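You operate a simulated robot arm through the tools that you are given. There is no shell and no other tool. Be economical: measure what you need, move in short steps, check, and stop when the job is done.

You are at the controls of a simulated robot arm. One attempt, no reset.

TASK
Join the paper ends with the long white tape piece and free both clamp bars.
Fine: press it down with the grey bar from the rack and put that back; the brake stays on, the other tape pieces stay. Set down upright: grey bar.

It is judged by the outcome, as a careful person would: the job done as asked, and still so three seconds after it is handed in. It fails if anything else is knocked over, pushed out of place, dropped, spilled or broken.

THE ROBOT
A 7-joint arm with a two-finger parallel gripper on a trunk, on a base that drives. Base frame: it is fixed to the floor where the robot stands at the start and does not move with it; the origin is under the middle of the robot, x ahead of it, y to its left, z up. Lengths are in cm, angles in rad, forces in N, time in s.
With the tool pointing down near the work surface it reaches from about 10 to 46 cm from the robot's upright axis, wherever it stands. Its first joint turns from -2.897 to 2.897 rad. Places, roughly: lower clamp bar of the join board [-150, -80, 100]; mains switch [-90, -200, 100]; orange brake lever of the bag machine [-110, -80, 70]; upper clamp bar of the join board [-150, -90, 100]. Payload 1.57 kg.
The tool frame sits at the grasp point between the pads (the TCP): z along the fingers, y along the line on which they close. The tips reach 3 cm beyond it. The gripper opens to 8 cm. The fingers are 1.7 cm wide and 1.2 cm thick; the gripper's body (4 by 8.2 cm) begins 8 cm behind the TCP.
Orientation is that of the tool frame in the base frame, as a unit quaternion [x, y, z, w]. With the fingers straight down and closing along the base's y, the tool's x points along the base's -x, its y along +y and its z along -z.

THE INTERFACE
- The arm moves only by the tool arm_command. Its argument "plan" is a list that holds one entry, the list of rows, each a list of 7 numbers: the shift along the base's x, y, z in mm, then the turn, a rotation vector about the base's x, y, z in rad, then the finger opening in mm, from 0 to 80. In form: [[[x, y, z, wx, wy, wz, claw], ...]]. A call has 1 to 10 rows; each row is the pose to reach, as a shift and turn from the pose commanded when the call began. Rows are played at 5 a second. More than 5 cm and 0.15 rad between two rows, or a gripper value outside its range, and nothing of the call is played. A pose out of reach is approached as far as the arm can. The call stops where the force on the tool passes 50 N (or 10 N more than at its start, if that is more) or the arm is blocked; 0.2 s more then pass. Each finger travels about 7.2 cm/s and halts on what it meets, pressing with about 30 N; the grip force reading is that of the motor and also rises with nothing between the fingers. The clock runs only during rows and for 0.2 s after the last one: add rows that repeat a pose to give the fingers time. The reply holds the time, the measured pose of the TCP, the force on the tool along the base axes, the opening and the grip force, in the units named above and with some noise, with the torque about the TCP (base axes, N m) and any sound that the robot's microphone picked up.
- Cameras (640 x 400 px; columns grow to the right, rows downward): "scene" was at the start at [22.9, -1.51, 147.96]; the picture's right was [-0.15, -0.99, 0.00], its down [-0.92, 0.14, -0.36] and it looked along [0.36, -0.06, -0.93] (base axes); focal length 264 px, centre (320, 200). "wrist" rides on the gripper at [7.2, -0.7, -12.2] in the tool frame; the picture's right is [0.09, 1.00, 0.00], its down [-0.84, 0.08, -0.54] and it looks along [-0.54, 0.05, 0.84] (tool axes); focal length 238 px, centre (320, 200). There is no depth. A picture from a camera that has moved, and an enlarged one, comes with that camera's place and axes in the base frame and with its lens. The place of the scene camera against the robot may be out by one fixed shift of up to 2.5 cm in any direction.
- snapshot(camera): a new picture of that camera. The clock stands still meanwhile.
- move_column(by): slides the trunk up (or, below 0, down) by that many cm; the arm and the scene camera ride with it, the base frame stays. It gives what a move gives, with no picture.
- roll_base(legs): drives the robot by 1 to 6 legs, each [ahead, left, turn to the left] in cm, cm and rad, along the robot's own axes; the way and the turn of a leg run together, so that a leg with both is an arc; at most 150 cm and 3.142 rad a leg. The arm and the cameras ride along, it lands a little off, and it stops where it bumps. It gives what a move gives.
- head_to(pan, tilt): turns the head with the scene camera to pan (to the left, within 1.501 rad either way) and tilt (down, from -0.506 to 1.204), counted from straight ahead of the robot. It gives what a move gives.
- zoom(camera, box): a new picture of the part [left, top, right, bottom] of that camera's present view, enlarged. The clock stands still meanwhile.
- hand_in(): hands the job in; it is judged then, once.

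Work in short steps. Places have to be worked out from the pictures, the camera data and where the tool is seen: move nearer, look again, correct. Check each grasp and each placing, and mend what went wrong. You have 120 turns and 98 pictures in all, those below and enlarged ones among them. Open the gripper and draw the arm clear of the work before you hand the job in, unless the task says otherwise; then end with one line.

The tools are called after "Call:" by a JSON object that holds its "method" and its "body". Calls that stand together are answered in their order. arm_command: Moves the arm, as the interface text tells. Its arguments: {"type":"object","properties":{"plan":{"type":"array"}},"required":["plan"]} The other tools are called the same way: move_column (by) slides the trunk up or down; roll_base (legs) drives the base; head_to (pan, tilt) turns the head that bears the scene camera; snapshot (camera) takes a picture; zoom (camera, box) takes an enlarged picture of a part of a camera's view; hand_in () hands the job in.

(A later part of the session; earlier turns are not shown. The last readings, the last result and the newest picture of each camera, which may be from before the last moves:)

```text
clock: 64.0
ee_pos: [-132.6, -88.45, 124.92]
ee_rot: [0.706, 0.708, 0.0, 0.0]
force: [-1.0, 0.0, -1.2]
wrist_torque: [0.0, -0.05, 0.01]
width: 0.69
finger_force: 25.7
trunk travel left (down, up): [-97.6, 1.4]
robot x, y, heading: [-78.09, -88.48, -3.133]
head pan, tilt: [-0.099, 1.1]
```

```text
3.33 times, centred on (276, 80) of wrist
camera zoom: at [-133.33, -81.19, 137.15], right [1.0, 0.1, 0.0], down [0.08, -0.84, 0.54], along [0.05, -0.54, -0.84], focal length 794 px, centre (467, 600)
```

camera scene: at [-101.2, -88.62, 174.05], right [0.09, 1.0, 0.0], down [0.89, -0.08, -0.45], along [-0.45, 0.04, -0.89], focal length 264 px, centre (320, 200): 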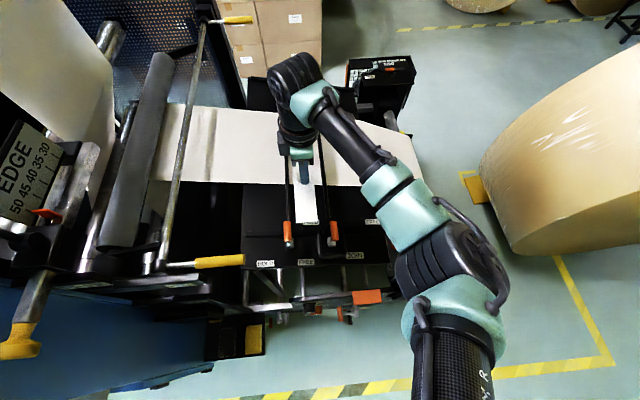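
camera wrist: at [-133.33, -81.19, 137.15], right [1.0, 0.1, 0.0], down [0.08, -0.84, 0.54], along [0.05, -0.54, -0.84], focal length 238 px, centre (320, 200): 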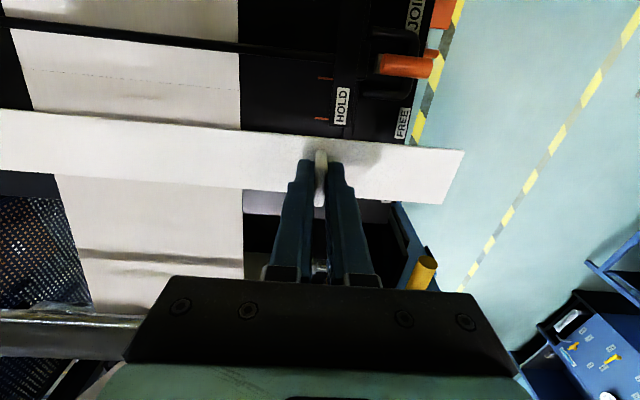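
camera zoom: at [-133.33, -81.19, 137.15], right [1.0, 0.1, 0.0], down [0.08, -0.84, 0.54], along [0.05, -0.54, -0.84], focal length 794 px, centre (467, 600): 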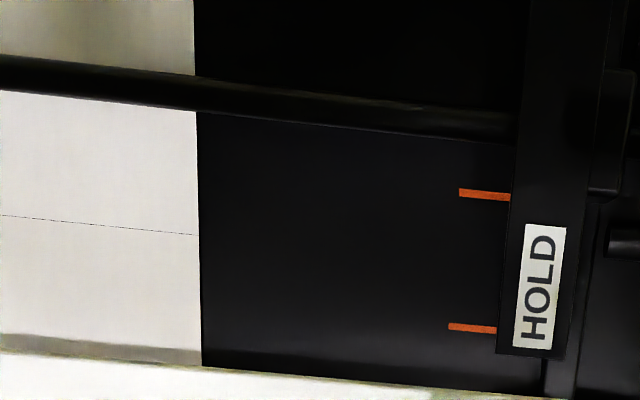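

Two red marks sit symmetric about the seam, and the strip is parallel to it. I estimate the seam at y≈-87.5, z≈101.4, slope ≈0.21 rad. I move the hand on to x≈-141 and tilt to the slope, still high.

Call:
{"method": "arm_command", "body": {"plan": [[[-20, 0, 0, -0.05, 0, 0, 0], [-40, 10, 0, -0.11, 0, 0, 0], [-60, 20, 0, -0.16, 0, 0, 0], [-75, 30, 0, -0.21, 0, 0, 0], [-84, 32, 0, -0.21, 0, 0, 0], [-84, 32, 0, -0.21, 0, 0, 0]]]}}

Call:
{"method": "move_column", "body": {"by": -10}}

Call:
{"method": "snapshot", "body": {"camera": "wrist"}}

Call:
{"method": "snapshot", "body": {"camera": "scene"}}

```text
clock: 65.4
ee_pos: [-140.89, -85.54, 124.97]
ee_rot: [0.702, 0.704, -0.074, 0.074]
force: [-0.6, 0.4, -0.9]
wrist_torque: [0.0, -0.05, 0.04]
width: 0.68
finger_force: 26.3
trunk travel left (down, up): [-97.6, 1.4]
robot x, y, heading: [-78.01, -88.53, -3.133]
head pan, tilt: [-0.099, 1.1]
```

```text
clock: 66.7
ee_pos: [-140.96, -85.35, 114.94]
ee_rot: [0.702, 0.704, -0.075, 0.075]
force: [0.2, 0.3, -0.6]
wrist_torque: [0.02, -0.04, -0.01]
width: 0.68
finger_force: 26.3
trunk travel left (down, up): [-87.6, 11.4]
robot x, y, heading: [-78.68, -88.31, -3.13]
head pan, tilt: [-0.099, 1.1]
```

```text
58 pictures are left
camera wrist: at [-141.69, -75.74, 125.44], right [1.0, 0.09, -0.02], down [0.08, -0.7, 0.71], along [0.05, -0.7, -0.71], focal length 238 px, centre (320, 200)
```

wrist: 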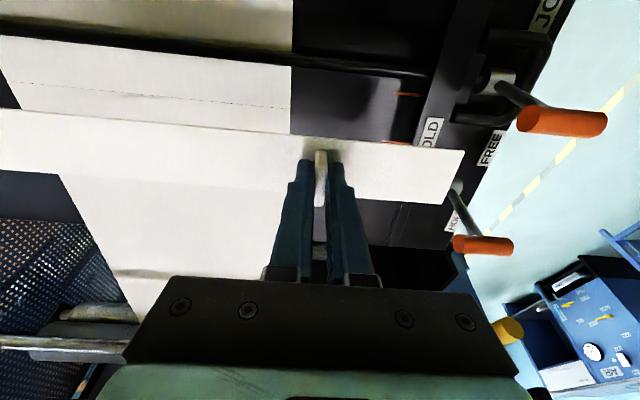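

```text
57 pictures are left
camera scene: at [-101.11, -88.62, 164.06], right [0.09, 1.0, 0.0], down [0.89, -0.08, -0.45], along [-0.45, 0.04, -0.89], focal length 264 px, centre (320, 200)
```

scene: 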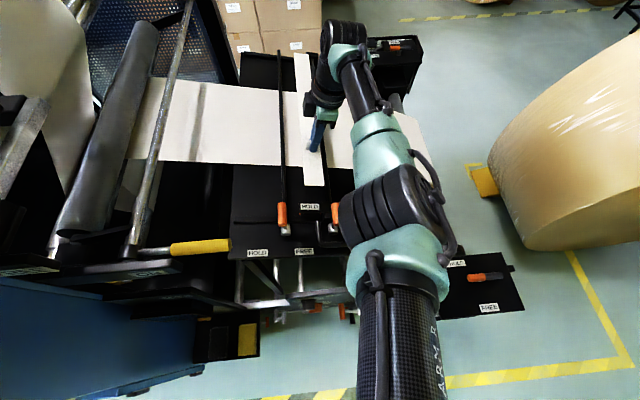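

Everything is aligned so far. The near strip end would touch the raised rail, so I go 3 cm farther in, and lower to about 5 cm above the paper along the board's normal.

Call:
{"method": "arm_command", "body": {"plan": [[[-15, 0, -15, 0, 0, 0, 0], [-30, -2, -30, 0, 0, 0, 0], [-30, -4, -45, 0, 0, 0, 0], [-30, -6, -60, 0, 0, 0, 0], [-30, -7, -70, 0, 0, 0, 0], [-30, -8, -80, 0, 0, 0, 0], [-30, -8, -80, 0, 0, 0, 0]]]}}

Call:
{"method": "snapshot", "body": {"camera": "wrist"}}

Call:
{"method": "zoom", "body": {"camera": "scene", "box": [200, 40, 440, 190]}}

```text
clock: 68.3
ee_pos: [-141.26, -87.49, 109.19]
ee_rot: [0.702, 0.705, -0.075, 0.074]
force: [-1.1, -0.2, -0.4]
wrist_torque: [-0.03, -0.06, 0.0]
width: 0.67
finger_force: 26.0
out of reach, approached as far as the arm can: row 1, 2, 3, 4, 5, 6, 7
trunk travel left (down, up): [-87.6, 11.4]
robot x, y, heading: [-78.21, -88.26, -3.135]
head pan, tilt: [-0.099, 1.1]
```

```text
56 pictures are left
camera wrist: at [-141.89, -77.89, 119.61], right [1.0, 0.09, -0.02], down [0.08, -0.7, 0.7], along [0.05, -0.7, -0.71], focal length 238 px, centre (320, 200)
```

wrist: 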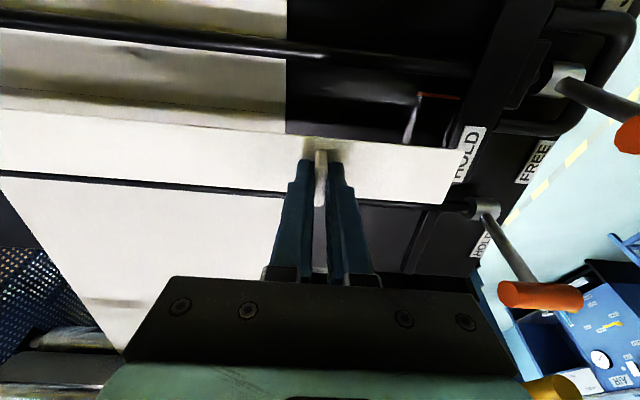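

```text
2.67 times, centred on (320, 115) of scene
camera zoom: at [-101.12, -88.63, 164.06], right [0.09, 1.0, 0.0], down [0.89, -0.08, -0.45], along [-0.45, 0.04, -0.89], focal length 704 px, centre (320, 427)
```

zoom: 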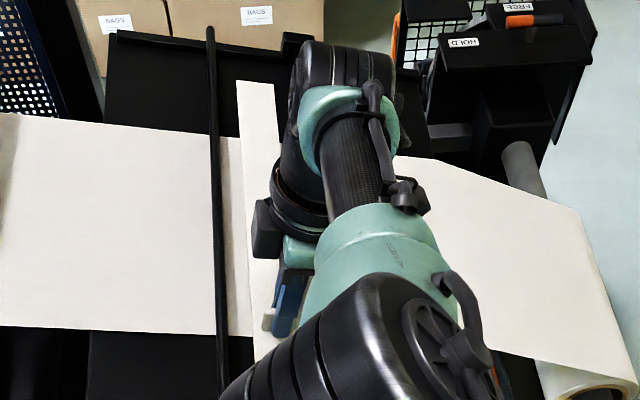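

Out of reach by ~3 cm; the base has about 8 cm of room before the machine front. I drive 4 cm forward.

Call:
{"method": "roll_base", "body": {"legs": [[4, 0, 0]]}}

Call:
{"method": "arm_command", "body": {"plan": [[[0, 0, 0, 0, 0, 0, 0]]]}}

Call:
{"method": "snapshot", "body": {"camera": "wrist"}}

```text
clock: 69.2
ee_pos: [-144.97, -87.41, 109.22]
ee_rot: [0.702, 0.705, -0.075, 0.074]
force: [0.0, 0.1, -0.3]
wrist_torque: [0.04, -0.02, 0.0]
width: 0.68
finger_force: 26.5
trunk travel left (down, up): [-87.6, 11.4]
robot x, y, heading: [-82.24, -89.01, -3.141]
head pan, tilt: [-0.099, 1.1]
```

```text
clock: 69.6
ee_pos: [-144.94, -87.45, 109.36]
ee_rot: [0.702, 0.705, -0.075, 0.075]
force: [-0.7, 0.1, 0.0]
wrist_torque: [0.02, -0.01, 0.01]
width: 0.67
finger_force: 26.2
trunk travel left (down, up): [-87.6, 11.4]
robot x, y, heading: [-82.31, -88.64, -3.138]
head pan, tilt: [-0.099, 1.1]
```

```text
54 pictures are left
camera wrist: at [-145.66, -77.83, 119.75], right [1.0, 0.09, -0.02], down [0.08, -0.7, 0.7], along [0.05, -0.7, -0.71], focal length 238 px, centre (320, 200)
```

wrist: 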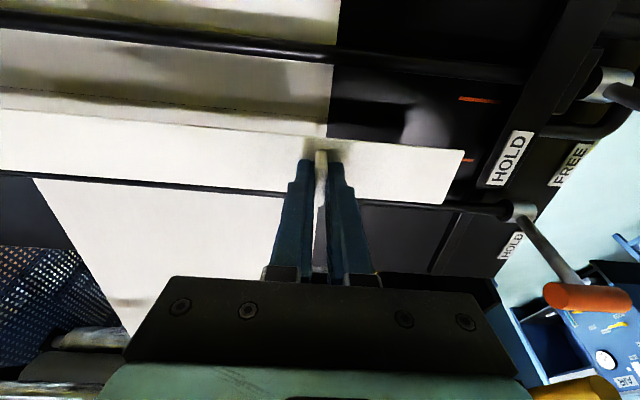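

The strip end now clears the rail. From the marks, I need ≈1.9 cm shift down-slope. I apply it while lowering halfway.

Call:
{"method": "arm_command", "body": {"plan": [[[0, 10, -4, 0, 0, 0, 0], [0, 18, -10, 0, 0, 0, 0], [0, 15, -20, 0, 0, 0, 0], [0, 13, -30, 0, 0, 0, 0], [0, 11, -38, 0, 0, 0, 0], [0, 11, -38, 0, 0, 0, 0]]]}}

Call:
{"method": "snapshot", "body": {"camera": "wrist"}}

Call:
{"method": "zoom", "body": {"camera": "scene", "box": [200, 40, 440, 190]}}

```text
clock: 71.0
ee_pos: [-143.96, -86.89, 106.45]
ee_rot: [0.703, 0.704, -0.075, 0.075]
force: [0.0, -0.1, -0.9]
wrist_torque: [-0.02, 0.02, 0.03]
width: 0.66
finger_force: 25.4
out of reach, approached as far as the arm can: row 2, 3, 4, 5, 6
trunk travel left (down, up): [-87.6, 11.4]
robot x, y, heading: [-82.28, -88.36, -3.137]
head pan, tilt: [-0.099, 1.1]
```

```text
53 pictures are left
camera wrist: at [-144.66, -77.21, 116.85], right [1.0, 0.09, -0.02], down [0.08, -0.7, 0.71], along [0.05, -0.7, -0.71], focal length 238 px, centre (320, 200)
```

wrist: 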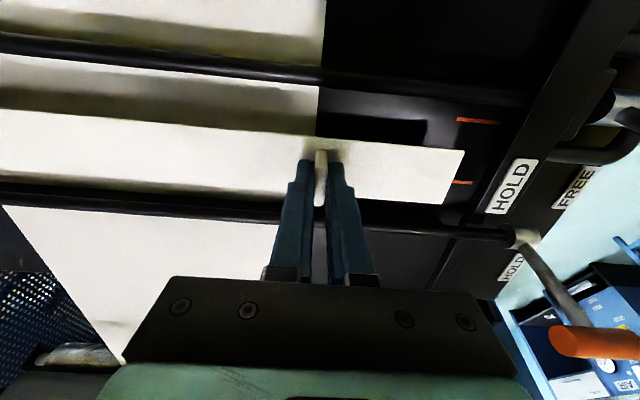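

```text
2.67 times, centred on (320, 115) of scene
camera zoom: at [-105.09, -88.62, 164.05], right [0.1, 1.0, 0.0], down [0.89, -0.09, -0.45], along [-0.45, 0.04, -0.89], focal length 704 px, centre (320, 427)
```

zoom: 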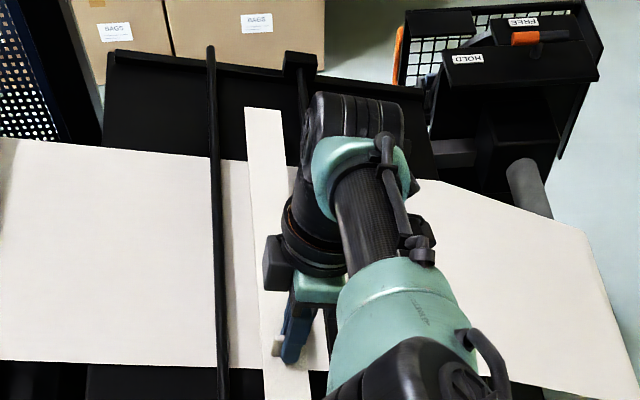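

At this height the arm is near its reach limit when lowering; better to lift the hand a bit and lower by the trunk instead.

Call:
{"method": "arm_command", "body": {"plan": [[[0, 0, 20, 0, 0, 0, 0], [0, 0, 40, 0, 0, 0, 0], [0, 0, 60, 0, 0, 0, 0], [0, 0, 80, 0, 0, 0, 0], [0, 0, 100, 0, 0, 0, 0], [0, 0, 100, 0, 0, 0, 0]]]}}

Call:
{"method": "move_column", "body": {"by": -10}}

```text
clock: 72.4
ee_pos: [-144.04, -87.03, 116.18]
ee_rot: [0.702, 0.704, -0.074, 0.075]
force: [-0.4, -0.2, -1.1]
wrist_torque: [-0.01, -0.04, -0.01]
width: 0.69
finger_force: 26.3
trunk travel left (down, up): [-87.6, 11.4]
robot x, y, heading: [-82.21, -88.69, -3.138]
head pan, tilt: [-0.099, 1.1]
```

```text
clock: 73.7
ee_pos: [-143.95, -87.01, 106.27]
ee_rot: [0.702, 0.704, -0.075, 0.075]
force: [0.3, -0.9, -0.6]
wrist_torque: [0.02, -0.01, 0.02]
width: 0.68
finger_force: 26.2
trunk travel left (down, up): [-77.6, 21.4]
robot x, y, heading: [-82.38, -88.8, -3.138]
head pan, tilt: [-0.099, 1.1]
```

Now at the same spot with more reach in hand. I shift 0.9 cm down-slope and lower 1.5 cm, then check.

Call:
{"method": "arm_command", "body": {"plan": [[[0, 6, -2, 0, 0, 0, 0], [0, 8, -8, 0, 0, 0, 0], [0, 6, -17, 0, 0, 0, 0], [0, 6, -17, 0, 0, 0, 0]]]}}

Call:
{"method": "zoom", "body": {"camera": "wrist", "box": [160, 40, 544, 280]}}

Call:
{"method": "zoom", "body": {"camera": "scene", "box": [200, 40, 440, 190]}}

```text
clock: 74.7
ee_pos: [-143.9, -86.5, 104.55]
ee_rot: [0.702, 0.705, -0.074, 0.074]
force: [0.4, 0.7, -0.2]
wrist_torque: [-0.04, -0.04, 0.01]
width: 0.68
finger_force: 26.4
trunk travel left (down, up): [-77.6, 21.4]
robot x, y, heading: [-82.08, -88.55, -3.135]
head pan, tilt: [-0.099, 1.1]
```

```text
1.67 times, centred on (352, 160) of wrist
camera zoom: at [-144.69, -76.86, 115.01], right [1.0, 0.09, -0.02], down [0.08, -0.7, 0.71], along [0.05, -0.7, -0.71], focal length 397 px, centre (267, 267)
```

zoom: 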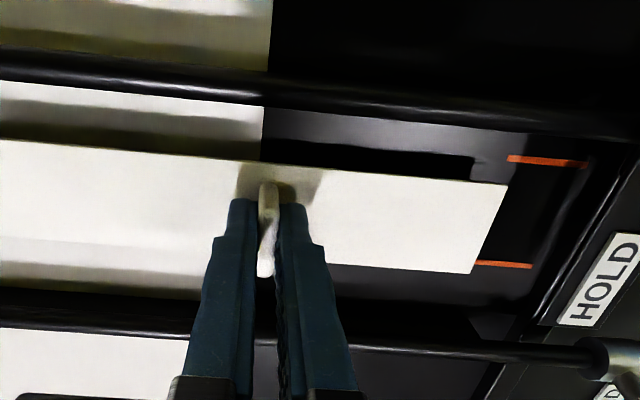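

```text
2.67 times, centred on (320, 115) of scene
camera zoom: at [-105.08, -88.61, 154.06], right [0.1, 1.0, 0.0], down [0.89, -0.09, -0.45], along [-0.45, 0.04, -0.89], focal length 704 px, centre (320, 427)
```

zoom: 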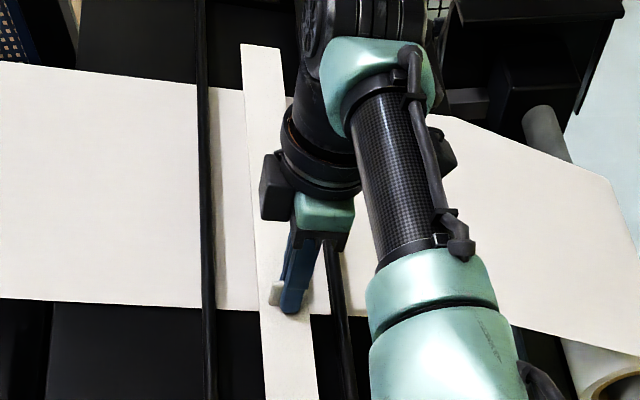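

Nearly there; alignment looks good. I descend 1 cm along the normal and look at it relative to the marks again.

Call:
{"method": "arm_command", "body": {"plan": [[[0, -1, -5, 0, 0, 0, 0], [0, -2, -10, 0, 0, 0, 0], [0, -2, -10, 0, 0, 0, 0]]]}}

Call:
{"method": "zoom", "body": {"camera": "wrist", "box": [160, 40, 544, 280]}}

```text
clock: 75.5
ee_pos: [-144.06, -86.64, 103.55]
ee_rot: [0.702, 0.704, -0.075, 0.074]
force: [-0.2, 0.0, 0.2]
wrist_torque: [0.0, -0.02, 0.01]
width: 0.65
finger_force: 26.0
trunk travel left (down, up): [-77.6, 21.4]
robot x, y, heading: [-82.47, -88.44, -3.138]
head pan, tilt: [-0.099, 1.1]
```

```text
1.67 times, centred on (352, 160) of wrist
camera zoom: at [-144.76, -77.0, 113.99], right [1.0, 0.09, -0.02], down [0.08, -0.7, 0.71], along [0.05, -0.7, -0.71], focal length 397 px, centre (267, 267)
```

zoom: 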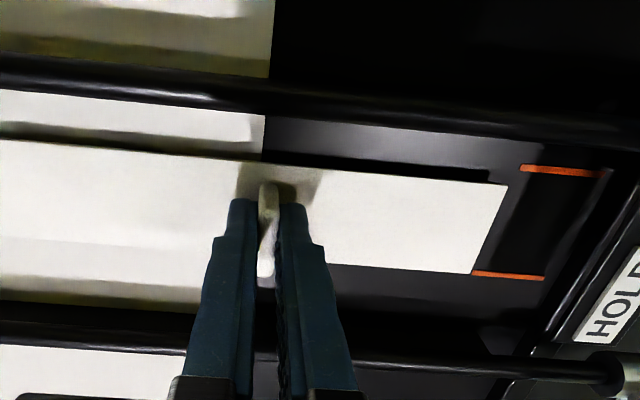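

Still no contact. Another small descent.

Call:
{"method": "arm_command", "body": {"plan": [[[0, -1, -4, 0, 0, 0, 0], [0, -2, -8, 0, 0, 0, 0], [0, -2, -8, 0, 0, 0, 0]]]}}

Call:
{"method": "zoom", "body": {"camera": "wrist", "box": [160, 40, 544, 280]}}

```text
clock: 76.3
ee_pos: [-144.06, -86.77, 102.69]
ee_rot: [0.702, 0.704, -0.076, 0.074]
force: [-1.1, -0.2, 1.4]
wrist_torque: [-0.05, -0.02, 0.0]
width: 0.69
finger_force: 26.5
trunk travel left (down, up): [-77.6, 21.4]
robot x, y, heading: [-82.26, -88.46, -3.138]
head pan, tilt: [-0.099, 1.1]
```

```text
1.67 times, centred on (352, 160) of wrist
camera zoom: at [-144.72, -77.17, 113.22], right [1.0, 0.09, -0.02], down [0.08, -0.7, 0.71], along [0.05, -0.7, -0.71], focal length 397 px, centre (267, 267)
```

zoom: 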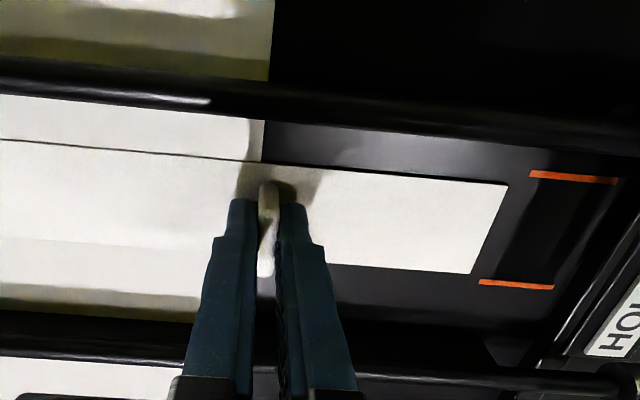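

Contact begins (1.4 N) and the strip sits centred between the red marks. I press a few mm more to seat it, reading the force.

Call:
{"method": "arm_command", "body": {"plan": [[[0, 0, -2, 0, 0, 0, 0], [0, 0, -3, 0, 0, 0, 0], [0, -1, -5, 0, 0, 0, 0], [0, -1, -5, 0, 0, 0, 0]]]}}

```text
clock: 77.3
ee_pos: [-144.04, -86.87, 102.44]
ee_rot: [0.702, 0.704, -0.077, 0.072]
force: [-5.0, 3.4, 20.3]
wrist_torque: [-0.01, -0.14, 0.01]
width: 0.7
finger_force: 26.7
trunk travel left (down, up): [-77.6, 21.4]
robot x, y, heading: [-82.02, -88.71, -3.141]
head pan, tilt: [-0.099, 1.1]
```

Seated with about 20 N. I release the tab and draw back up along the normal.

Call:
{"method": "arm_command", "body": {"plan": [[[0, 0, 3, 0, 0, 0, 0], [0, 0, 3, 0, 0, 0, 30], [0, 0, 3, 0, 0, 0, 40], [0, 0, 3, 0, 0, 0, 40], [0, 2, 12, 0, 0, 0, 40], [0, 6, 30, 0, 0, 0, 40], [0, 10, 50, 0, 0, 0, 40], [0, 15, 75, 0, 0, 0, 40], [0, 20, 100, 0, 0, 0, 40]]]}}

Call:
{"method": "snapshot", "body": {"camera": "wrist"}}

```text
clock: 79.3
ee_pos: [-143.81, -84.87, 112.08]
ee_rot: [0.702, 0.704, -0.074, 0.074]
force: [-0.4, 0.0, -0.5]
wrist_torque: [-0.02, -0.04, 0.0]
width: 3.99
finger_force: 0.0
trunk travel left (down, up): [-77.6, 21.4]
robot x, y, heading: [-82.23, -87.97, -3.136]
head pan, tilt: [-0.099, 1.1]
```

```text
47 pictures are left
camera wrist: at [-144.64, -75.26, 122.66], right [1.0, 0.09, -0.02], down [0.08, -0.7, 0.7], along [0.05, -0.7, -0.71], focal length 238 px, centre (320, 200)
```

wrist: 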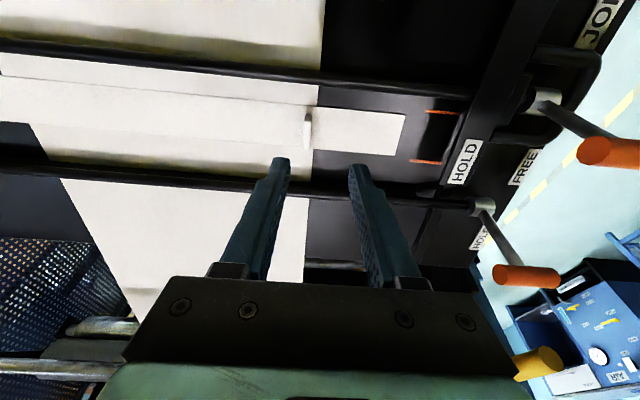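

Strip lies nicely on the seam. While I'm here, I enlarge the lever area to understand their hold/free motion.

Call:
{"method": "zoom", "body": {"camera": "wrist", "box": [400, 0, 640, 300]}}

Call:
{"method": "zoom", "body": {"camera": "scene", "box": [200, 150, 400, 275]}}

```text
1.33 times, centred on (520, 150) of wrist
camera zoom: at [-144.64, -75.26, 122.66], right [1.0, 0.09, -0.02], down [0.08, -0.7, 0.7], along [0.05, -0.7, -0.71], focal length 318 px, centre (53, 267)
```

zoom: 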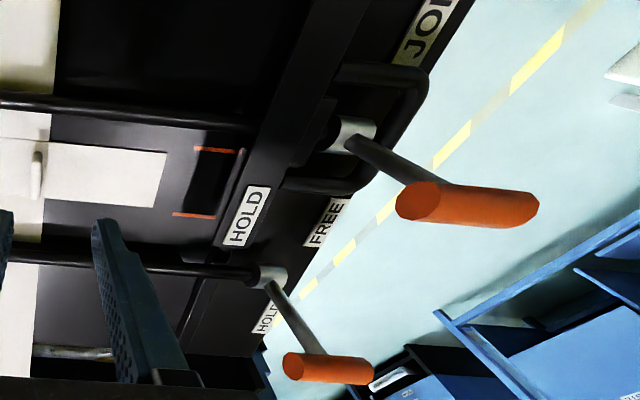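

```text
3.20 times, centred on (300, 212) of scene
camera zoom: at [-105.07, -88.62, 154.06], right [0.1, 1.0, 0.0], down [0.89, -0.09, -0.45], along [-0.45, 0.04, -0.89], focal length 844 px, centre (384, 160)
```

zoom: 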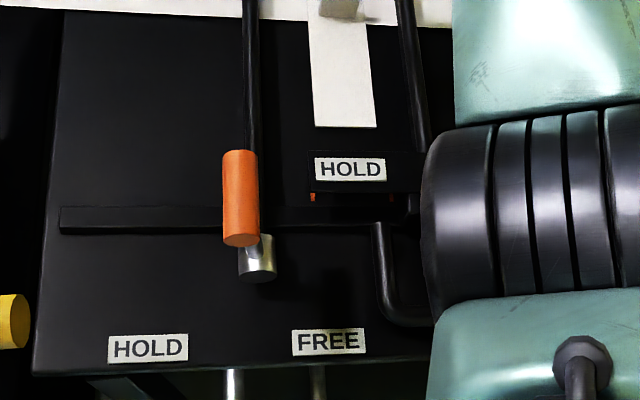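

Each lever is a crank with its handle up, to be swung toward the FREE label (+y) later. Now I go fetch the grey bar: raise, and back off.

Call:
{"method": "move_column", "body": {"by": 16}}

Call:
{"method": "roll_base", "body": {"legs": [[-65, 0, 0]]}}

Call:
{"method": "arm_command", "body": {"plan": [[[30, 0, 0, 0.07, 0, 0, 60], [70, 0, 0, 0.14, 0, 0, 60], [110, 0, 0, 0.21, 0, 0, 60], [150, 0, 0, 0.21, 0, 0, 60], [190, 0, 0, 0.21, 0, 0, 60], [230, 0, 0, 0.21, 0, 0, 60], [270, 0, 0, 0.21, 0, 0, 60], [300, 0, 0, 0.21, 0, 0, 60], [300, 0, 0, 0.21, 0, 0, 60]]]}}

```text
clock: 81.2
ee_pos: [-144.01, -84.93, 128.09]
ee_rot: [0.702, 0.704, -0.074, 0.075]
force: [0.4, 0.3, 0.4]
wrist_torque: [0.0, -0.05, 0.02]
width: 4.0
finger_force: 0.0
trunk travel left (down, up): [-93.6, 5.4]
robot x, y, heading: [-82.31, -88.8, -3.142]
head pan, tilt: [-0.099, 1.1]
```

```text
clock: 84.8
ee_pos: [-77.67, -85.01, 128.05]
ee_rot: [0.698, 0.708, -0.074, 0.075]
force: [0.3, 0.3, 0.5]
wrist_torque: [0.0, -0.02, -0.04]
width: 4.02
finger_force: 0.2
trunk travel left (down, up): [-93.6, 5.4]
robot x, y, heading: [-15.94, -87.48, -3.123]
head pan, tilt: [-0.099, 1.1]
```

```text
clock: 86.8
ee_pos: [-47.52, -84.91, 128.22]
ee_rot: [0.702, 0.712, 0.001, 0.001]
force: [0.5, 0.5, -0.2]
wrist_torque: [0.01, -0.01, 0.05]
width: 6.01
finger_force: 0.0
trunk travel left (down, up): [-93.6, 5.4]
robot x, y, heading: [-15.73, -87.86, -3.122]
head pan, tilt: [-0.099, 1.1]
```

Turn around and line up with the bar handle (≈(48.4,-56.8,64.5)).

Call:
{"method": "roll_base", "body": {"legs": [[0, 0, 1.56], [0, 0, 1.562], [0, 27, 0], [20, 0, 0]]}}

Call:
{"method": "move_column", "body": {"by": -38}}

Call:
{"method": "snapshot", "body": {"camera": "wrist"}}

Call:
{"method": "snapshot", "body": {"camera": "scene"}}

```text
clock: 97.5
ee_pos: [36.44, -64.87, 128.33]
ee_rot: [-0.702, 0.713, 0.001, -0.001]
force: [-0.6, 0.4, -0.6]
wrist_torque: [0.02, 0.03, 0.03]
width: 5.99
finger_force: 0.0
trunk travel left (down, up): [-93.6, 5.4]
robot x, y, heading: [4.99, -60.89, -0.013]
head pan, tilt: [-0.099, 1.1]
```

```text
clock: 101.2
ee_pos: [36.62, -65.01, 90.26]
ee_rot: [-0.701, 0.713, 0.001, 0.0]
force: [0.0, -0.1, 0.1]
wrist_torque: [-0.01, 0.03, 0.04]
width: 6.0
finger_force: 0.1
trunk travel left (down, up): [-55.6, 43.4]
robot x, y, heading: [5.42, -60.76, -0.013]
head pan, tilt: [-0.099, 1.1]
```

```text
44 pictures are left
camera wrist: at [37.15, -72.14, 102.54], right [-1.0, -0.08, 0.0], down [-0.06, 0.84, 0.54], along [-0.04, 0.54, -0.84], focal length 238 px, centre (320, 200)
```

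wrist: 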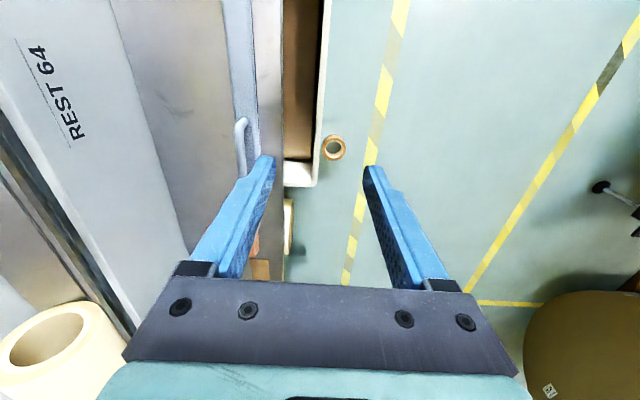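

```text
43 pictures are left
camera scene: at [28.67, -62.7, 132.06], right [-0.11, -0.99, 0.0], down [-0.89, 0.1, -0.45], along [0.45, -0.05, -0.89], focal length 264 px, centre (320, 200)
```

scene: 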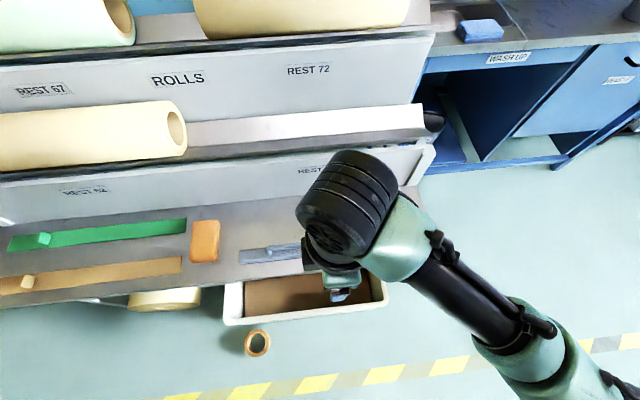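

The handle stands up on the bar. I move the hand above it and look from there.

Call:
{"method": "arm_command", "body": {"plan": [[[30, 20, 0, 0, 0, 0, 60], [60, 40, 0, 0, 0, 0, 60], [90, 60, 0, 0, 0, 0, 60], [118, 80, -30, 0, 0, 0, 60], [118, 80, -70, 0, 0, 0, 60], [118, 80, -100, 0, 0, 0, 60], [118, 80, -100, 0, 0, 0, 60]]]}}

Call:
{"method": "snapshot", "body": {"camera": "wrist"}}

```text
clock: 102.8
ee_pos: [48.51, -57.15, 80.25]
ee_rot: [-0.702, 0.713, 0.001, -0.001]
force: [-0.5, -0.5, 0.0]
wrist_torque: [-0.01, -0.01, -0.02]
width: 6.01
finger_force: 0.0
trunk travel left (down, up): [-55.6, 43.4]
robot x, y, heading: [5.06, -61.05, -0.011]
head pan, tilt: [-0.099, 1.1]
```

```text
42 pictures are left
camera wrist: at [48.99, -64.18, 92.52], right [-1.0, -0.08, 0.0], down [-0.06, 0.84, 0.54], along [-0.04, 0.54, -0.84], focal length 238 px, centre (320, 200)
```

wrist: 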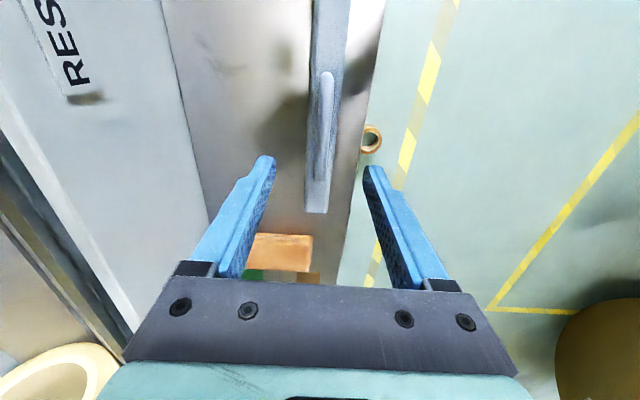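

Call:
{"method": "zoom", "body": {"camera": "wrist", "box": [240, 40, 432, 220]}}

```text
2.22 times, centred on (336, 130) of wrist
camera zoom: at [48.99, -64.18, 92.52], right [-1.0, -0.08, 0.0], down [-0.06, 0.84, 0.54], along [-0.04, 0.54, -0.84], focal length 530 px, centre (284, 356)
```

zoom: 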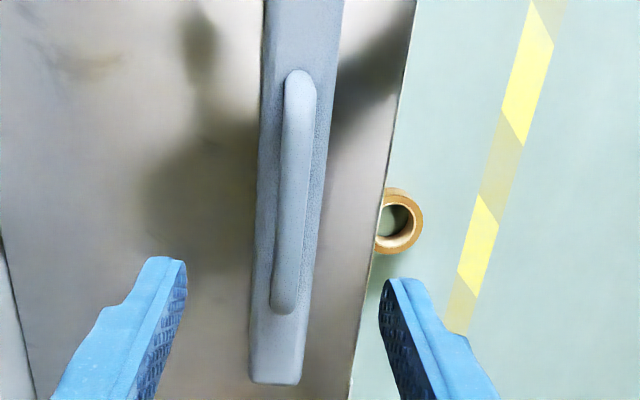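

The handle rod runs y -62…-51 at x≈48.1. I descend with fingers straddling it and stop at TCP z≈68.5 to check.

Call:
{"method": "arm_command", "body": {"plan": [[[-3, 5, -30, 0, 0, 0, 60], [-3, 5, -60, 0, 0, 0, 60], [-3, 5, -90, 0, 0, 0, 60], [-3, 5, -110, 0, 0, 0, 60], [-3, 5, -117, 0, 0, 0, 60], [-3, 5, -117, 0, 0, 0, 60]]]}}

Call:
{"method": "snapshot", "body": {"camera": "wrist"}}

```text
clock: 104.2
ee_pos: [48.01, -56.47, 68.45]
ee_rot: [-0.702, 0.712, 0.001, 0.0]
force: [-0.3, 1.0, 0.1]
wrist_torque: [-0.01, 0.0, -0.02]
width: 6.01
finger_force: 0.0
trunk travel left (down, up): [-55.6, 43.4]
robot x, y, heading: [5.25, -60.86, -0.009]
head pan, tilt: [-0.099, 1.1]
```

```text
40 pictures are left
camera wrist: at [48.61, -63.63, 80.78], right [-1.0, -0.08, 0.0], down [-0.06, 0.84, 0.54], along [-0.04, 0.54, -0.84], focal length 238 px, centre (320, 200)
```

wrist: 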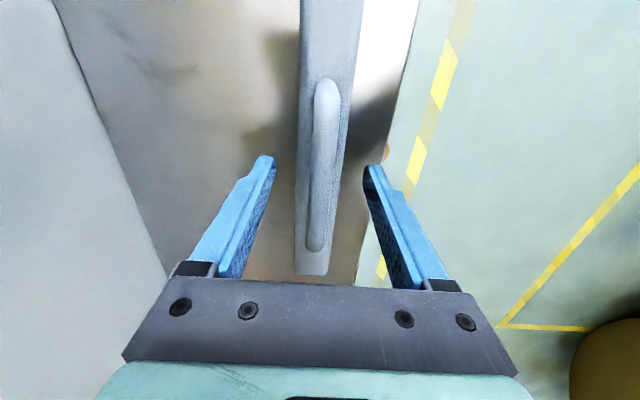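

By parallax the rod is about at TCP height already. I close on it.

Call:
{"method": "arm_command", "body": {"plan": [[[0, 0, -3, 0, 0, 0, 40], [0, 0, -3, 0, 0, 0, 10], [0, 0, -3, 0, 0, 0, 0], [0, 0, -3, 0, 0, 0, 0], [0, 0, -3, 0, 0, 0, 0]]]}}

Call:
{"method": "snapshot", "body": {"camera": "wrist"}}

```text
clock: 105.4
ee_pos: [47.94, -56.52, 68.26]
ee_rot: [-0.701, 0.713, 0.0, -0.001]
force: [2.1, -0.2, 1.1]
wrist_torque: [-0.06, 0.01, 0.17]
width: 1.34
finger_force: 29.4
trunk travel left (down, up): [-55.6, 43.4]
robot x, y, heading: [4.87, -60.76, -0.015]
head pan, tilt: [-0.099, 1.1]
```

```text
39 pictures are left
camera wrist: at [48.57, -63.65, 80.56], right [-1.0, -0.08, 0.0], down [-0.06, 0.84, 0.54], along [-0.04, 0.54, -0.84], focal length 238 px, centre (320, 200)
```

wrist: 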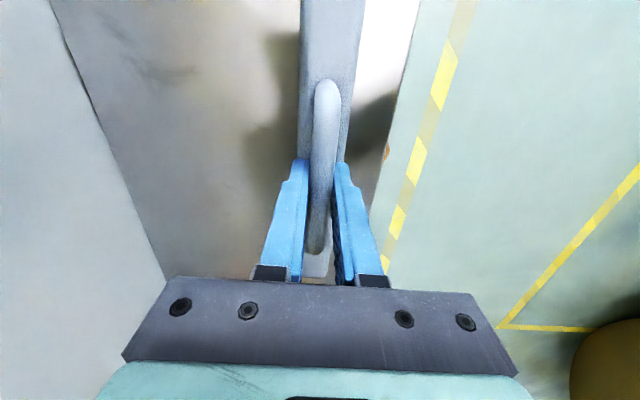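

Held (1.34 cm). I note this pose for the return (47.95,-56.5,68.25), and lift slowly.

Call:
{"method": "arm_command", "body": {"plan": [[[0, 0, 3, 0, 0, 0, 0], [0, 0, 8, 0, 0, 0, 0], [0, 0, 14, 0, 0, 0, 0], [0, 0, 22, 0, 0, 0, 0], [0, 0, 30, 0, 0, 0, 0], [0, 0, 40, 0, 0, 0, 0], [0, 0, 50, 0, 0, 0, 0]]]}}

Call:
{"method": "snapshot", "body": {"camera": "wrist"}}

Call:
{"method": "snapshot", "body": {"camera": "scene"}}

```text
clock: 107.0
ee_pos: [48.19, -56.46, 73.34]
ee_rot: [-0.701, 0.713, 0.002, 0.0]
force: [-0.6, 0.1, -4.2]
wrist_torque: [0.19, -0.02, 0.03]
width: 1.34
finger_force: 30.3
trunk travel left (down, up): [-55.6, 43.4]
robot x, y, heading: [5.18, -61.05, -0.015]
head pan, tilt: [-0.099, 1.1]
```

```text
38 pictures are left
camera wrist: at [48.76, -63.63, 85.54], right [-1.0, -0.08, 0.0], down [-0.06, 0.84, 0.54], along [-0.04, 0.54, -0.84], focal length 238 px, centre (320, 200)
```

wrist: 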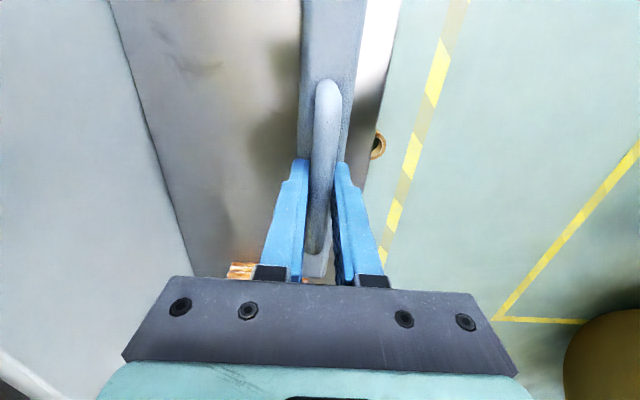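

```text
37 pictures are left
camera scene: at [28.69, -62.7, 132.05], right [-0.11, -0.99, 0.0], down [-0.89, 0.1, -0.45], along [0.45, -0.05, -0.89], focal length 264 px, centre (320, 200)
```

scene: 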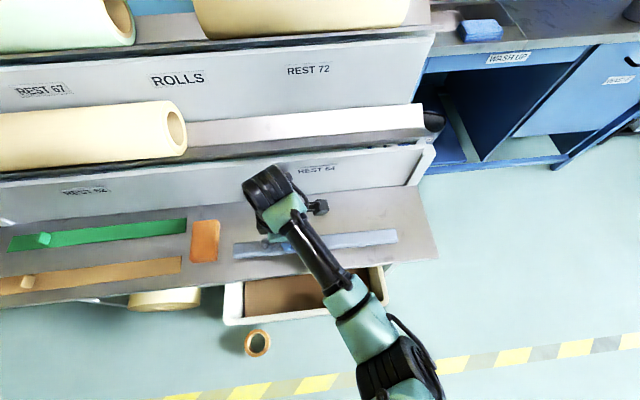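

Bar is held level (~0.4 kg). I raise, back off, and then yaw the hand +90° so the long end points ahead.

Call:
{"method": "move_column", "body": {"by": 40}}

Call:
{"method": "roll_base", "body": {"legs": [[-22, -2, 0.012]]}}

Call:
{"method": "arm_command", "body": {"plan": [[[-20, 0, 0, 0, 0, 0.13, 0], [-40, 0, 0, 0, 0, 0.27, 0], [-60, 0, 0, 0, 0, 0.41, 0], [-80, 0, 0, 0, 0, 0.55, 0], [-90, 0, 0, 0, 0, 0.69, 0], [-90, 0, 0, 0, 0, 0.83, 0], [-90, 0, 0, 0, 0, 0.97, 0], [-90, 0, 0, 0, 0, 1.11, 0], [-90, 0, 0, 0, 0, 1.25, 0], [-90, 0, 0, 0, 0, 1.39, 0]]]}}

```text
clock: 110.8
ee_pos: [48.27, -56.48, 113.36]
ee_rot: [-0.702, 0.713, 0.002, -0.001]
force: [0.2, 0.1, -3.1]
wrist_torque: [0.25, -0.01, 0.03]
width: 1.34
finger_force: 30.5
trunk travel left (down, up): [-95.6, 3.4]
robot x, y, heading: [5.16, -61.15, -0.01]
head pan, tilt: [-0.099, 1.1]
```

```text
clock: 112.5
ee_pos: [26.41, -57.72, 113.16]
ee_rot: [-0.707, 0.708, 0.002, 0.0]
force: [-0.4, -0.5, -3.4]
wrist_torque: [0.21, -0.02, 0.03]
width: 1.36
finger_force: 30.1
trunk travel left (down, up): [-95.6, 3.4]
robot x, y, heading: [-16.64, -63.16, 0.002]
head pan, tilt: [-0.099, 1.1]
```

```text
clock: 114.7
ee_pos: [17.4, -57.71, 113.41]
ee_rot: [0.996, -0.09, -0.001, 0.001]
force: [-0.5, -0.5, -3.4]
wrist_torque: [0.02, 0.21, 0.01]
width: 1.35
finger_force: 30.4
trunk travel left (down, up): [-95.6, 3.4]
robot x, y, heading: [-16.83, -63.0, 0.004]
head pan, tilt: [-0.099, 1.1]
```

Rotation works. Finish the yaw and turn toward the machine, approaching part-way.

Call:
{"method": "arm_command", "body": {"plan": [[[0, -20, 20, 0, 0, 0.09, 0], [0, -50, 40, 0, 0, 0.18, 0], [0, -54, 60, 0, 0, 0.18, 0], [0, -54, 80, 0, 0, 0.18, 0], [0, -54, 100, 0, 0, 0.18, 0]]]}}

Call:
{"method": "roll_base", "body": {"legs": [[0, 0, -1.58], [0, 0, -1.58], [0, 25, 0], [40, 0, 0]]}}

Call:
{"method": "snapshot", "body": {"camera": "scene"}}

```text
clock: 115.9
ee_pos: [17.5, -63.21, 123.05]
ee_rot: [1.0, -0.002, -0.002, 0.001]
force: [0.0, 1.0, -4.0]
wrist_torque: [0.02, 0.21, 0.01]
width: 1.32
finger_force: 29.7
trunk travel left (down, up): [-95.6, 3.4]
robot x, y, heading: [-16.88, -62.91, -0.005]
head pan, tilt: [-0.099, 1.1]
```

```text
clock: 127.6
ee_pos: [-91.54, -82.29, 123.16]
ee_rot: [0.035, 0.999, 0.001, 0.0]
force: [1.2, -0.1, -3.1]
wrist_torque: [-0.08, -0.2, 0.0]
width: 1.33
finger_force: 29.9
trunk travel left (down, up): [-95.6, 3.4]
robot x, y, heading: [-57.32, -85.15, 3.073]
head pan, tilt: [-0.099, 1.1]
```

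```text
36 pictures are left
camera scene: at [-80.27, -83.45, 172.07], right [0.17, 0.99, 0.0], down [0.88, -0.15, -0.45], along [-0.45, 0.08, -0.89], focal length 264 px, centre (320, 200)
```

scene: 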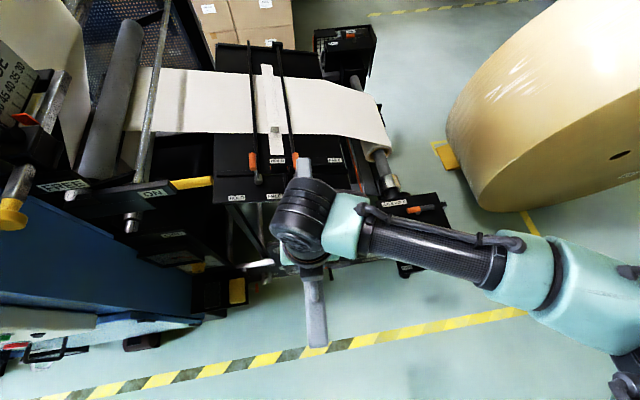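

Bar's long end is ahead, and the tape is still in place. I correct heading and lateral offset and drive in.

Call:
{"method": "roll_base", "body": {"legs": [[0, 0, 0.067], [0, 3, 0], [26, 0, 0]]}}

Call:
{"method": "arm_command", "body": {"plan": [[[-40, 0, 0, -0.05, 0, 0, 0], [-80, 0, 0, -0.1, 0, 0, 0], [-120, 0, 0, -0.15, 0, 0, 0], [-160, 0, 0, -0.21, 0, 0, 0], [-200, 0, 0, -0.21, 0, 0, 0], [-240, 0, 0, -0.21, 0, 0, 0], [-260, 0, 0, -0.21, 0, 0, 0], [-260, 0, 0, -0.21, 0, 0, 0]]]}}

Call:
{"method": "snapshot", "body": {"camera": "scene"}}

Call:
{"method": "snapshot", "body": {"camera": "wrist"}}

```text
clock: 130.3
ee_pos: [-117.0, -88.01, 123.21]
ee_rot: [-0.001, 1.0, 0.002, 0.0]
force: [0.1, 0.2, -2.8]
wrist_torque: [0.0, -0.19, 0.01]
width: 1.34
finger_force: 30.1
trunk travel left (down, up): [-95.6, 3.4]
robot x, y, heading: [-82.9, -88.38, -3.138]
head pan, tilt: [-0.099, 1.1]
```

```text
clock: 132.1
ee_pos: [-142.86, -88.01, 123.23]
ee_rot: [-0.001, 0.995, -0.104, 0.002]
force: [0.5, 0.1, -3.1]
wrist_torque: [0.02, -0.23, 0.03]
width: 1.34
finger_force: 30.2
trunk travel left (down, up): [-95.6, 3.4]
robot x, y, heading: [-82.97, -87.98, -3.135]
head pan, tilt: [-0.099, 1.1]
```

```text
35 pictures are left
camera scene: at [-105.75, -88.24, 172.05], right [0.09, 1.0, 0.0], down [0.89, -0.08, -0.45], along [-0.45, 0.04, -0.89], focal length 264 px, centre (320, 200)
```

scene: 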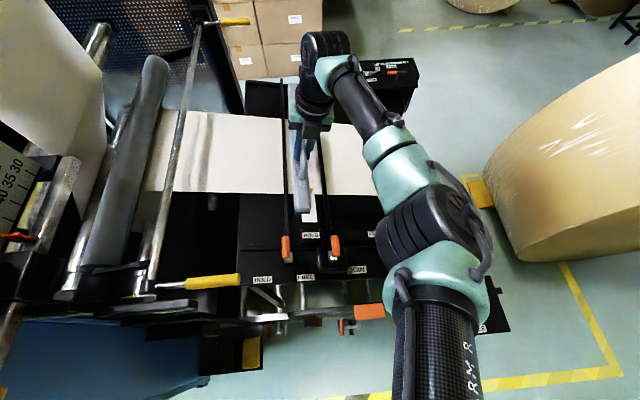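

```text
34 pictures are left
camera wrist: at [-150.06, -86.12, 135.33], right [-0.1, 0.97, -0.21], down [0.84, 0.19, 0.52], along [0.54, -0.12, -0.83], focal length 238 px, centre (320, 200)
```

wrist: 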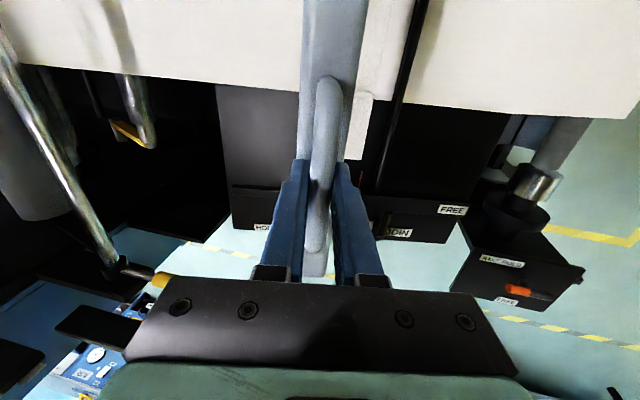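

The strip's tab at x≈-144 would sit under the bar, so I want the bar flat beyond it: handle near x≈-158. Reach is best when the trunk is lower and the arm straighter, so I raise the hand relative to the trunk and lower the trunk.

Call:
{"method": "arm_command", "body": {"plan": [[[0, 0, 40, 0, 0, 0, 0], [0, 0, 80, 0, 0, 0, 0], [0, 0, 120, 0, 0, 0, 0], [0, 0, 170, 0, 0, 0, 0], [0, 0, 170, 0, 0, 0, 0]]]}}

Call:
{"method": "move_column", "body": {"by": -28}}

Call:
{"method": "arm_command", "body": {"plan": [[[-20, 3, 0, 0, 0, 0, 0], [-40, 6, 0, 0, 0, 0, 0], [-60, 9, 0, 0, 0, 0, 0], [-80, 12, 0, 0, 0, 0, 0], [-100, 15, 0, 0, 0, 0, 0], [-120, 15, 0, 0, 0, 0, 0], [-150, 15, 0, 0, 0, 0, 0]]]}}

Call:
{"method": "snapshot", "body": {"camera": "scene"}}

```text
clock: 133.3
ee_pos: [-143.26, -87.71, 139.78]
ee_rot: [-0.002, 0.995, -0.103, 0.001]
force: [0.8, 0.6, -3.6]
wrist_torque: [0.04, -0.24, 0.0]
width: 1.34
finger_force: 29.8
trunk travel left (down, up): [-95.6, 3.4]
robot x, y, heading: [-82.87, -87.89, -3.138]
head pan, tilt: [-0.099, 1.1]
```

```text
clock: 136.2
ee_pos: [-143.36, -87.81, 111.71]
ee_rot: [-0.001, 0.995, -0.104, 0.001]
force: [0.4, 1.0, -4.3]
wrist_torque: [0.07, -0.17, 0.0]
width: 1.32
finger_force: 29.8
trunk travel left (down, up): [-67.6, 31.4]
robot x, y, heading: [-82.87, -88.17, -3.133]
head pan, tilt: [-0.099, 1.1]
```

```text
clock: 137.8
ee_pos: [-147.81, -87.07, 111.14]
ee_rot: [-0.002, 0.995, -0.104, 0.0]
force: [-0.4, -0.1, -1.5]
wrist_torque: [0.06, -0.2, 0.04]
width: 1.34
finger_force: 30.2
out of reach, approached as far as the arm can: row 3, 4, 5, 6, 7
trunk travel left (down, up): [-67.6, 31.4]
robot x, y, heading: [-82.86, -87.94, -3.133]
head pan, tilt: [-0.099, 1.1]
```

```text
33 pictures are left
camera scene: at [-105.78, -88.27, 144.03], right [0.09, 1.0, 0.0], down [0.89, -0.08, -0.45], along [-0.45, 0.04, -0.89], focal length 264 px, centre (320, 200)
```

scene: 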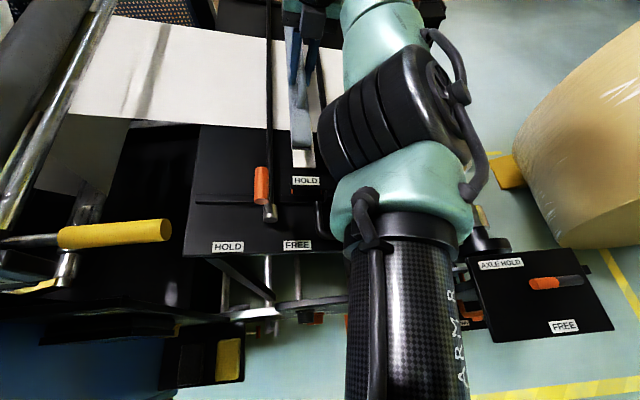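

Max here is x≈-148. Tilting the tool outward about the board's lateral axis gains ~10 cm, and the bar can pivot flat on its round handle when set down. I raise a bit, nudge the base 2 cm, and tilt nose-up by 0.5 rad.

Call:
{"method": "roll_base", "body": {"legs": [[2, 0, 0]]}}

Call:
{"method": "arm_command", "body": {"plan": [[[0, 0, 30, 0, 0, 0, 0], [0, 5, 60, 0, 0.12, -0.026, 0], [-10, 10, 80, 0, 0.25, -0.052, 0], [-20, 15, 90, 0, 0.37, -0.078, 0], [-30, 20, 90, 0, 0.489, -0.104, 0], [-50, 20, 90, 0, 0.489, -0.104, 0], [-70, 20, 90, 0, 0.489, -0.104, 0], [-70, 20, 90, 0, 0.489, -0.104, 0]]]}}

Call:
{"method": "snapshot", "body": {"camera": "scene"}}

Call:
{"method": "snapshot", "body": {"camera": "wrist"}}

```text
clock: 138.6
ee_pos: [-149.73, -87.02, 111.22]
ee_rot: [-0.002, 0.995, -0.104, 0.002]
force: [0.1, 0.0, -4.0]
wrist_torque: [0.02, -0.23, 0.04]
width: 1.33
finger_force: 30.1
trunk travel left (down, up): [-67.6, 31.4]
robot x, y, heading: [-84.85, -88.15, -3.137]
head pan, tilt: [-0.099, 1.1]
```

```text
clock: 140.4
ee_pos: [-156.94, -84.9, 120.32]
ee_rot: [0.025, 0.964, -0.1, -0.246]
force: [0.2, 0.4, -3.7]
wrist_torque: [0.0, -0.29, 0.02]
width: 1.34
finger_force: 29.6
trunk travel left (down, up): [-67.6, 31.4]
robot x, y, heading: [-84.84, -88.04, -3.137]
head pan, tilt: [-0.099, 1.1]
```

```text
32 pictures are left
camera scene: at [-107.77, -88.27, 144.05], right [0.09, 1.0, 0.0], down [0.89, -0.08, -0.45], along [-0.45, 0.04, -0.89], focal length 264 px, centre (320, 200)
```

scene: 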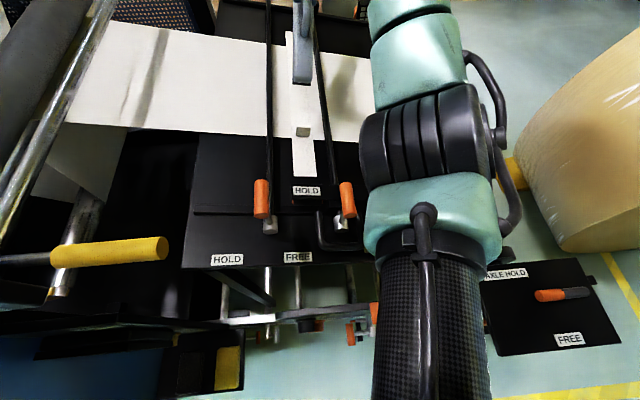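

```text
31 pictures are left
camera wrist: at [-157.44, -82.64, 134.34], right [-0.08, 0.98, -0.16], down [0.99, 0.09, 0.06], along [0.07, -0.15, -0.99], focal length 238 px, centre (320, 200)
```

wrist: 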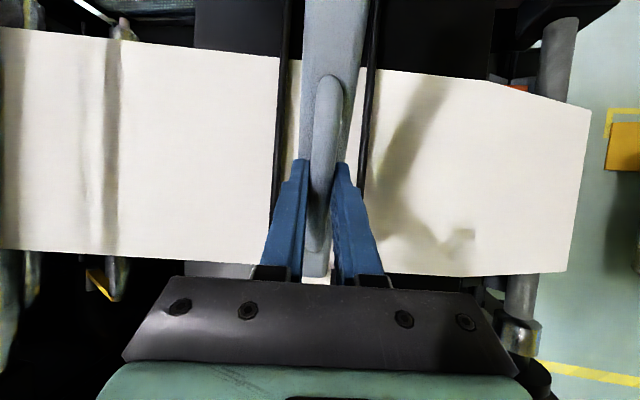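

Good reach. I lower to about 2 cm above the strip with the bar's near end just beyond the tab.

Call:
{"method": "arm_command", "body": {"plan": [[[10, 0, -20, 0, 0, 0, 0], [20, 0, -40, 0, 0, 0, 0], [25, 0, -60, 0, 0, 0, 0], [25, 0, -84, 0, 0, 0, 0], [25, 0, -84, 0, 0, 0, 0]]]}}

Call:
{"method": "zoom", "body": {"camera": "scene", "box": [230, 0, 390, 240]}}

Call:
{"method": "snapshot", "body": {"camera": "wrist"}}

```text
clock: 141.6
ee_pos: [-154.5, -84.94, 111.52]
ee_rot: [0.025, 0.964, -0.1, -0.245]
force: [0.1, 0.3, -4.0]
wrist_torque: [0.03, -0.26, 0.0]
width: 1.34
finger_force: 30.1
trunk travel left (down, up): [-67.6, 31.4]
robot x, y, heading: [-84.88, -88.9, -3.137]
head pan, tilt: [-0.099, 1.1]
```

```text
1.67 times, centred on (310, 120) of scene
camera zoom: at [-107.77, -88.28, 144.05], right [0.09, 1.0, 0.0], down [0.89, -0.08, -0.45], along [-0.45, 0.04, -0.89], focal length 440 px, centre (337, 333)
```

zoom: 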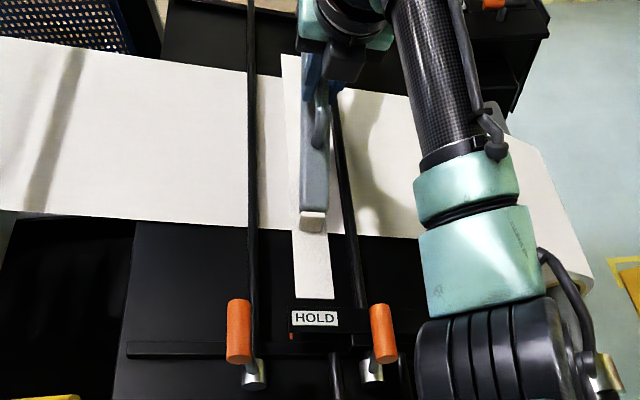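

```text
29 pictures are left
camera wrist: at [-155.04, -82.53, 125.56], right [-0.08, 0.98, -0.16], down [0.99, 0.09, 0.06], along [0.07, -0.16, -0.99], focal length 238 px, centre (320, 200)
```

wrist: 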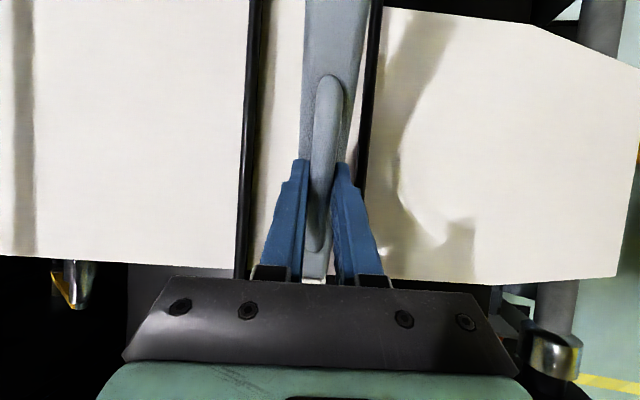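

Bar end is just behind the tab; I shift 1 cm farther out, and lower onto contact.

Call:
{"method": "arm_command", "body": {"plan": [[[-10, 1, 0, 0, 0, 0, 0], [-10, 0, -8, 0, 0, 0, 0], [-10, -1, -14, 0, 0, 0, 0], [-10, -1, -14, 0, 0, 0, 0]]]}}

Call:
{"method": "zoom", "body": {"camera": "scene", "box": [270, 0, 370, 150]}}

```text
clock: 142.6
ee_pos: [-155.47, -85.07, 110.42]
ee_rot: [0.026, 0.963, -0.1, -0.249]
force: [-3.3, 3.5, 7.1]
wrist_torque: [0.0, -0.82, 0.21]
width: 1.33
finger_force: 30.0
trunk travel left (down, up): [-67.6, 31.4]
robot x, y, heading: [-84.94, -87.99, -3.132]
head pan, tilt: [-0.099, 1.1]
```

```text
2.67 times, centred on (320, 75) of scene
camera zoom: at [-107.73, -88.21, 144.07], right [0.09, 1.0, 0.0], down [0.89, -0.08, -0.45], along [-0.45, 0.04, -0.89], focal length 704 px, centre (320, 533)
```

zoom: 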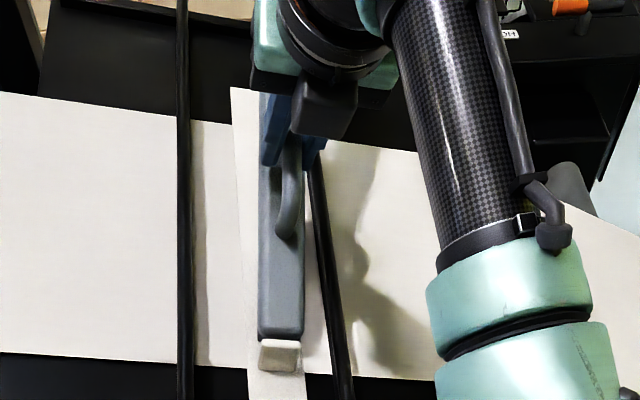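

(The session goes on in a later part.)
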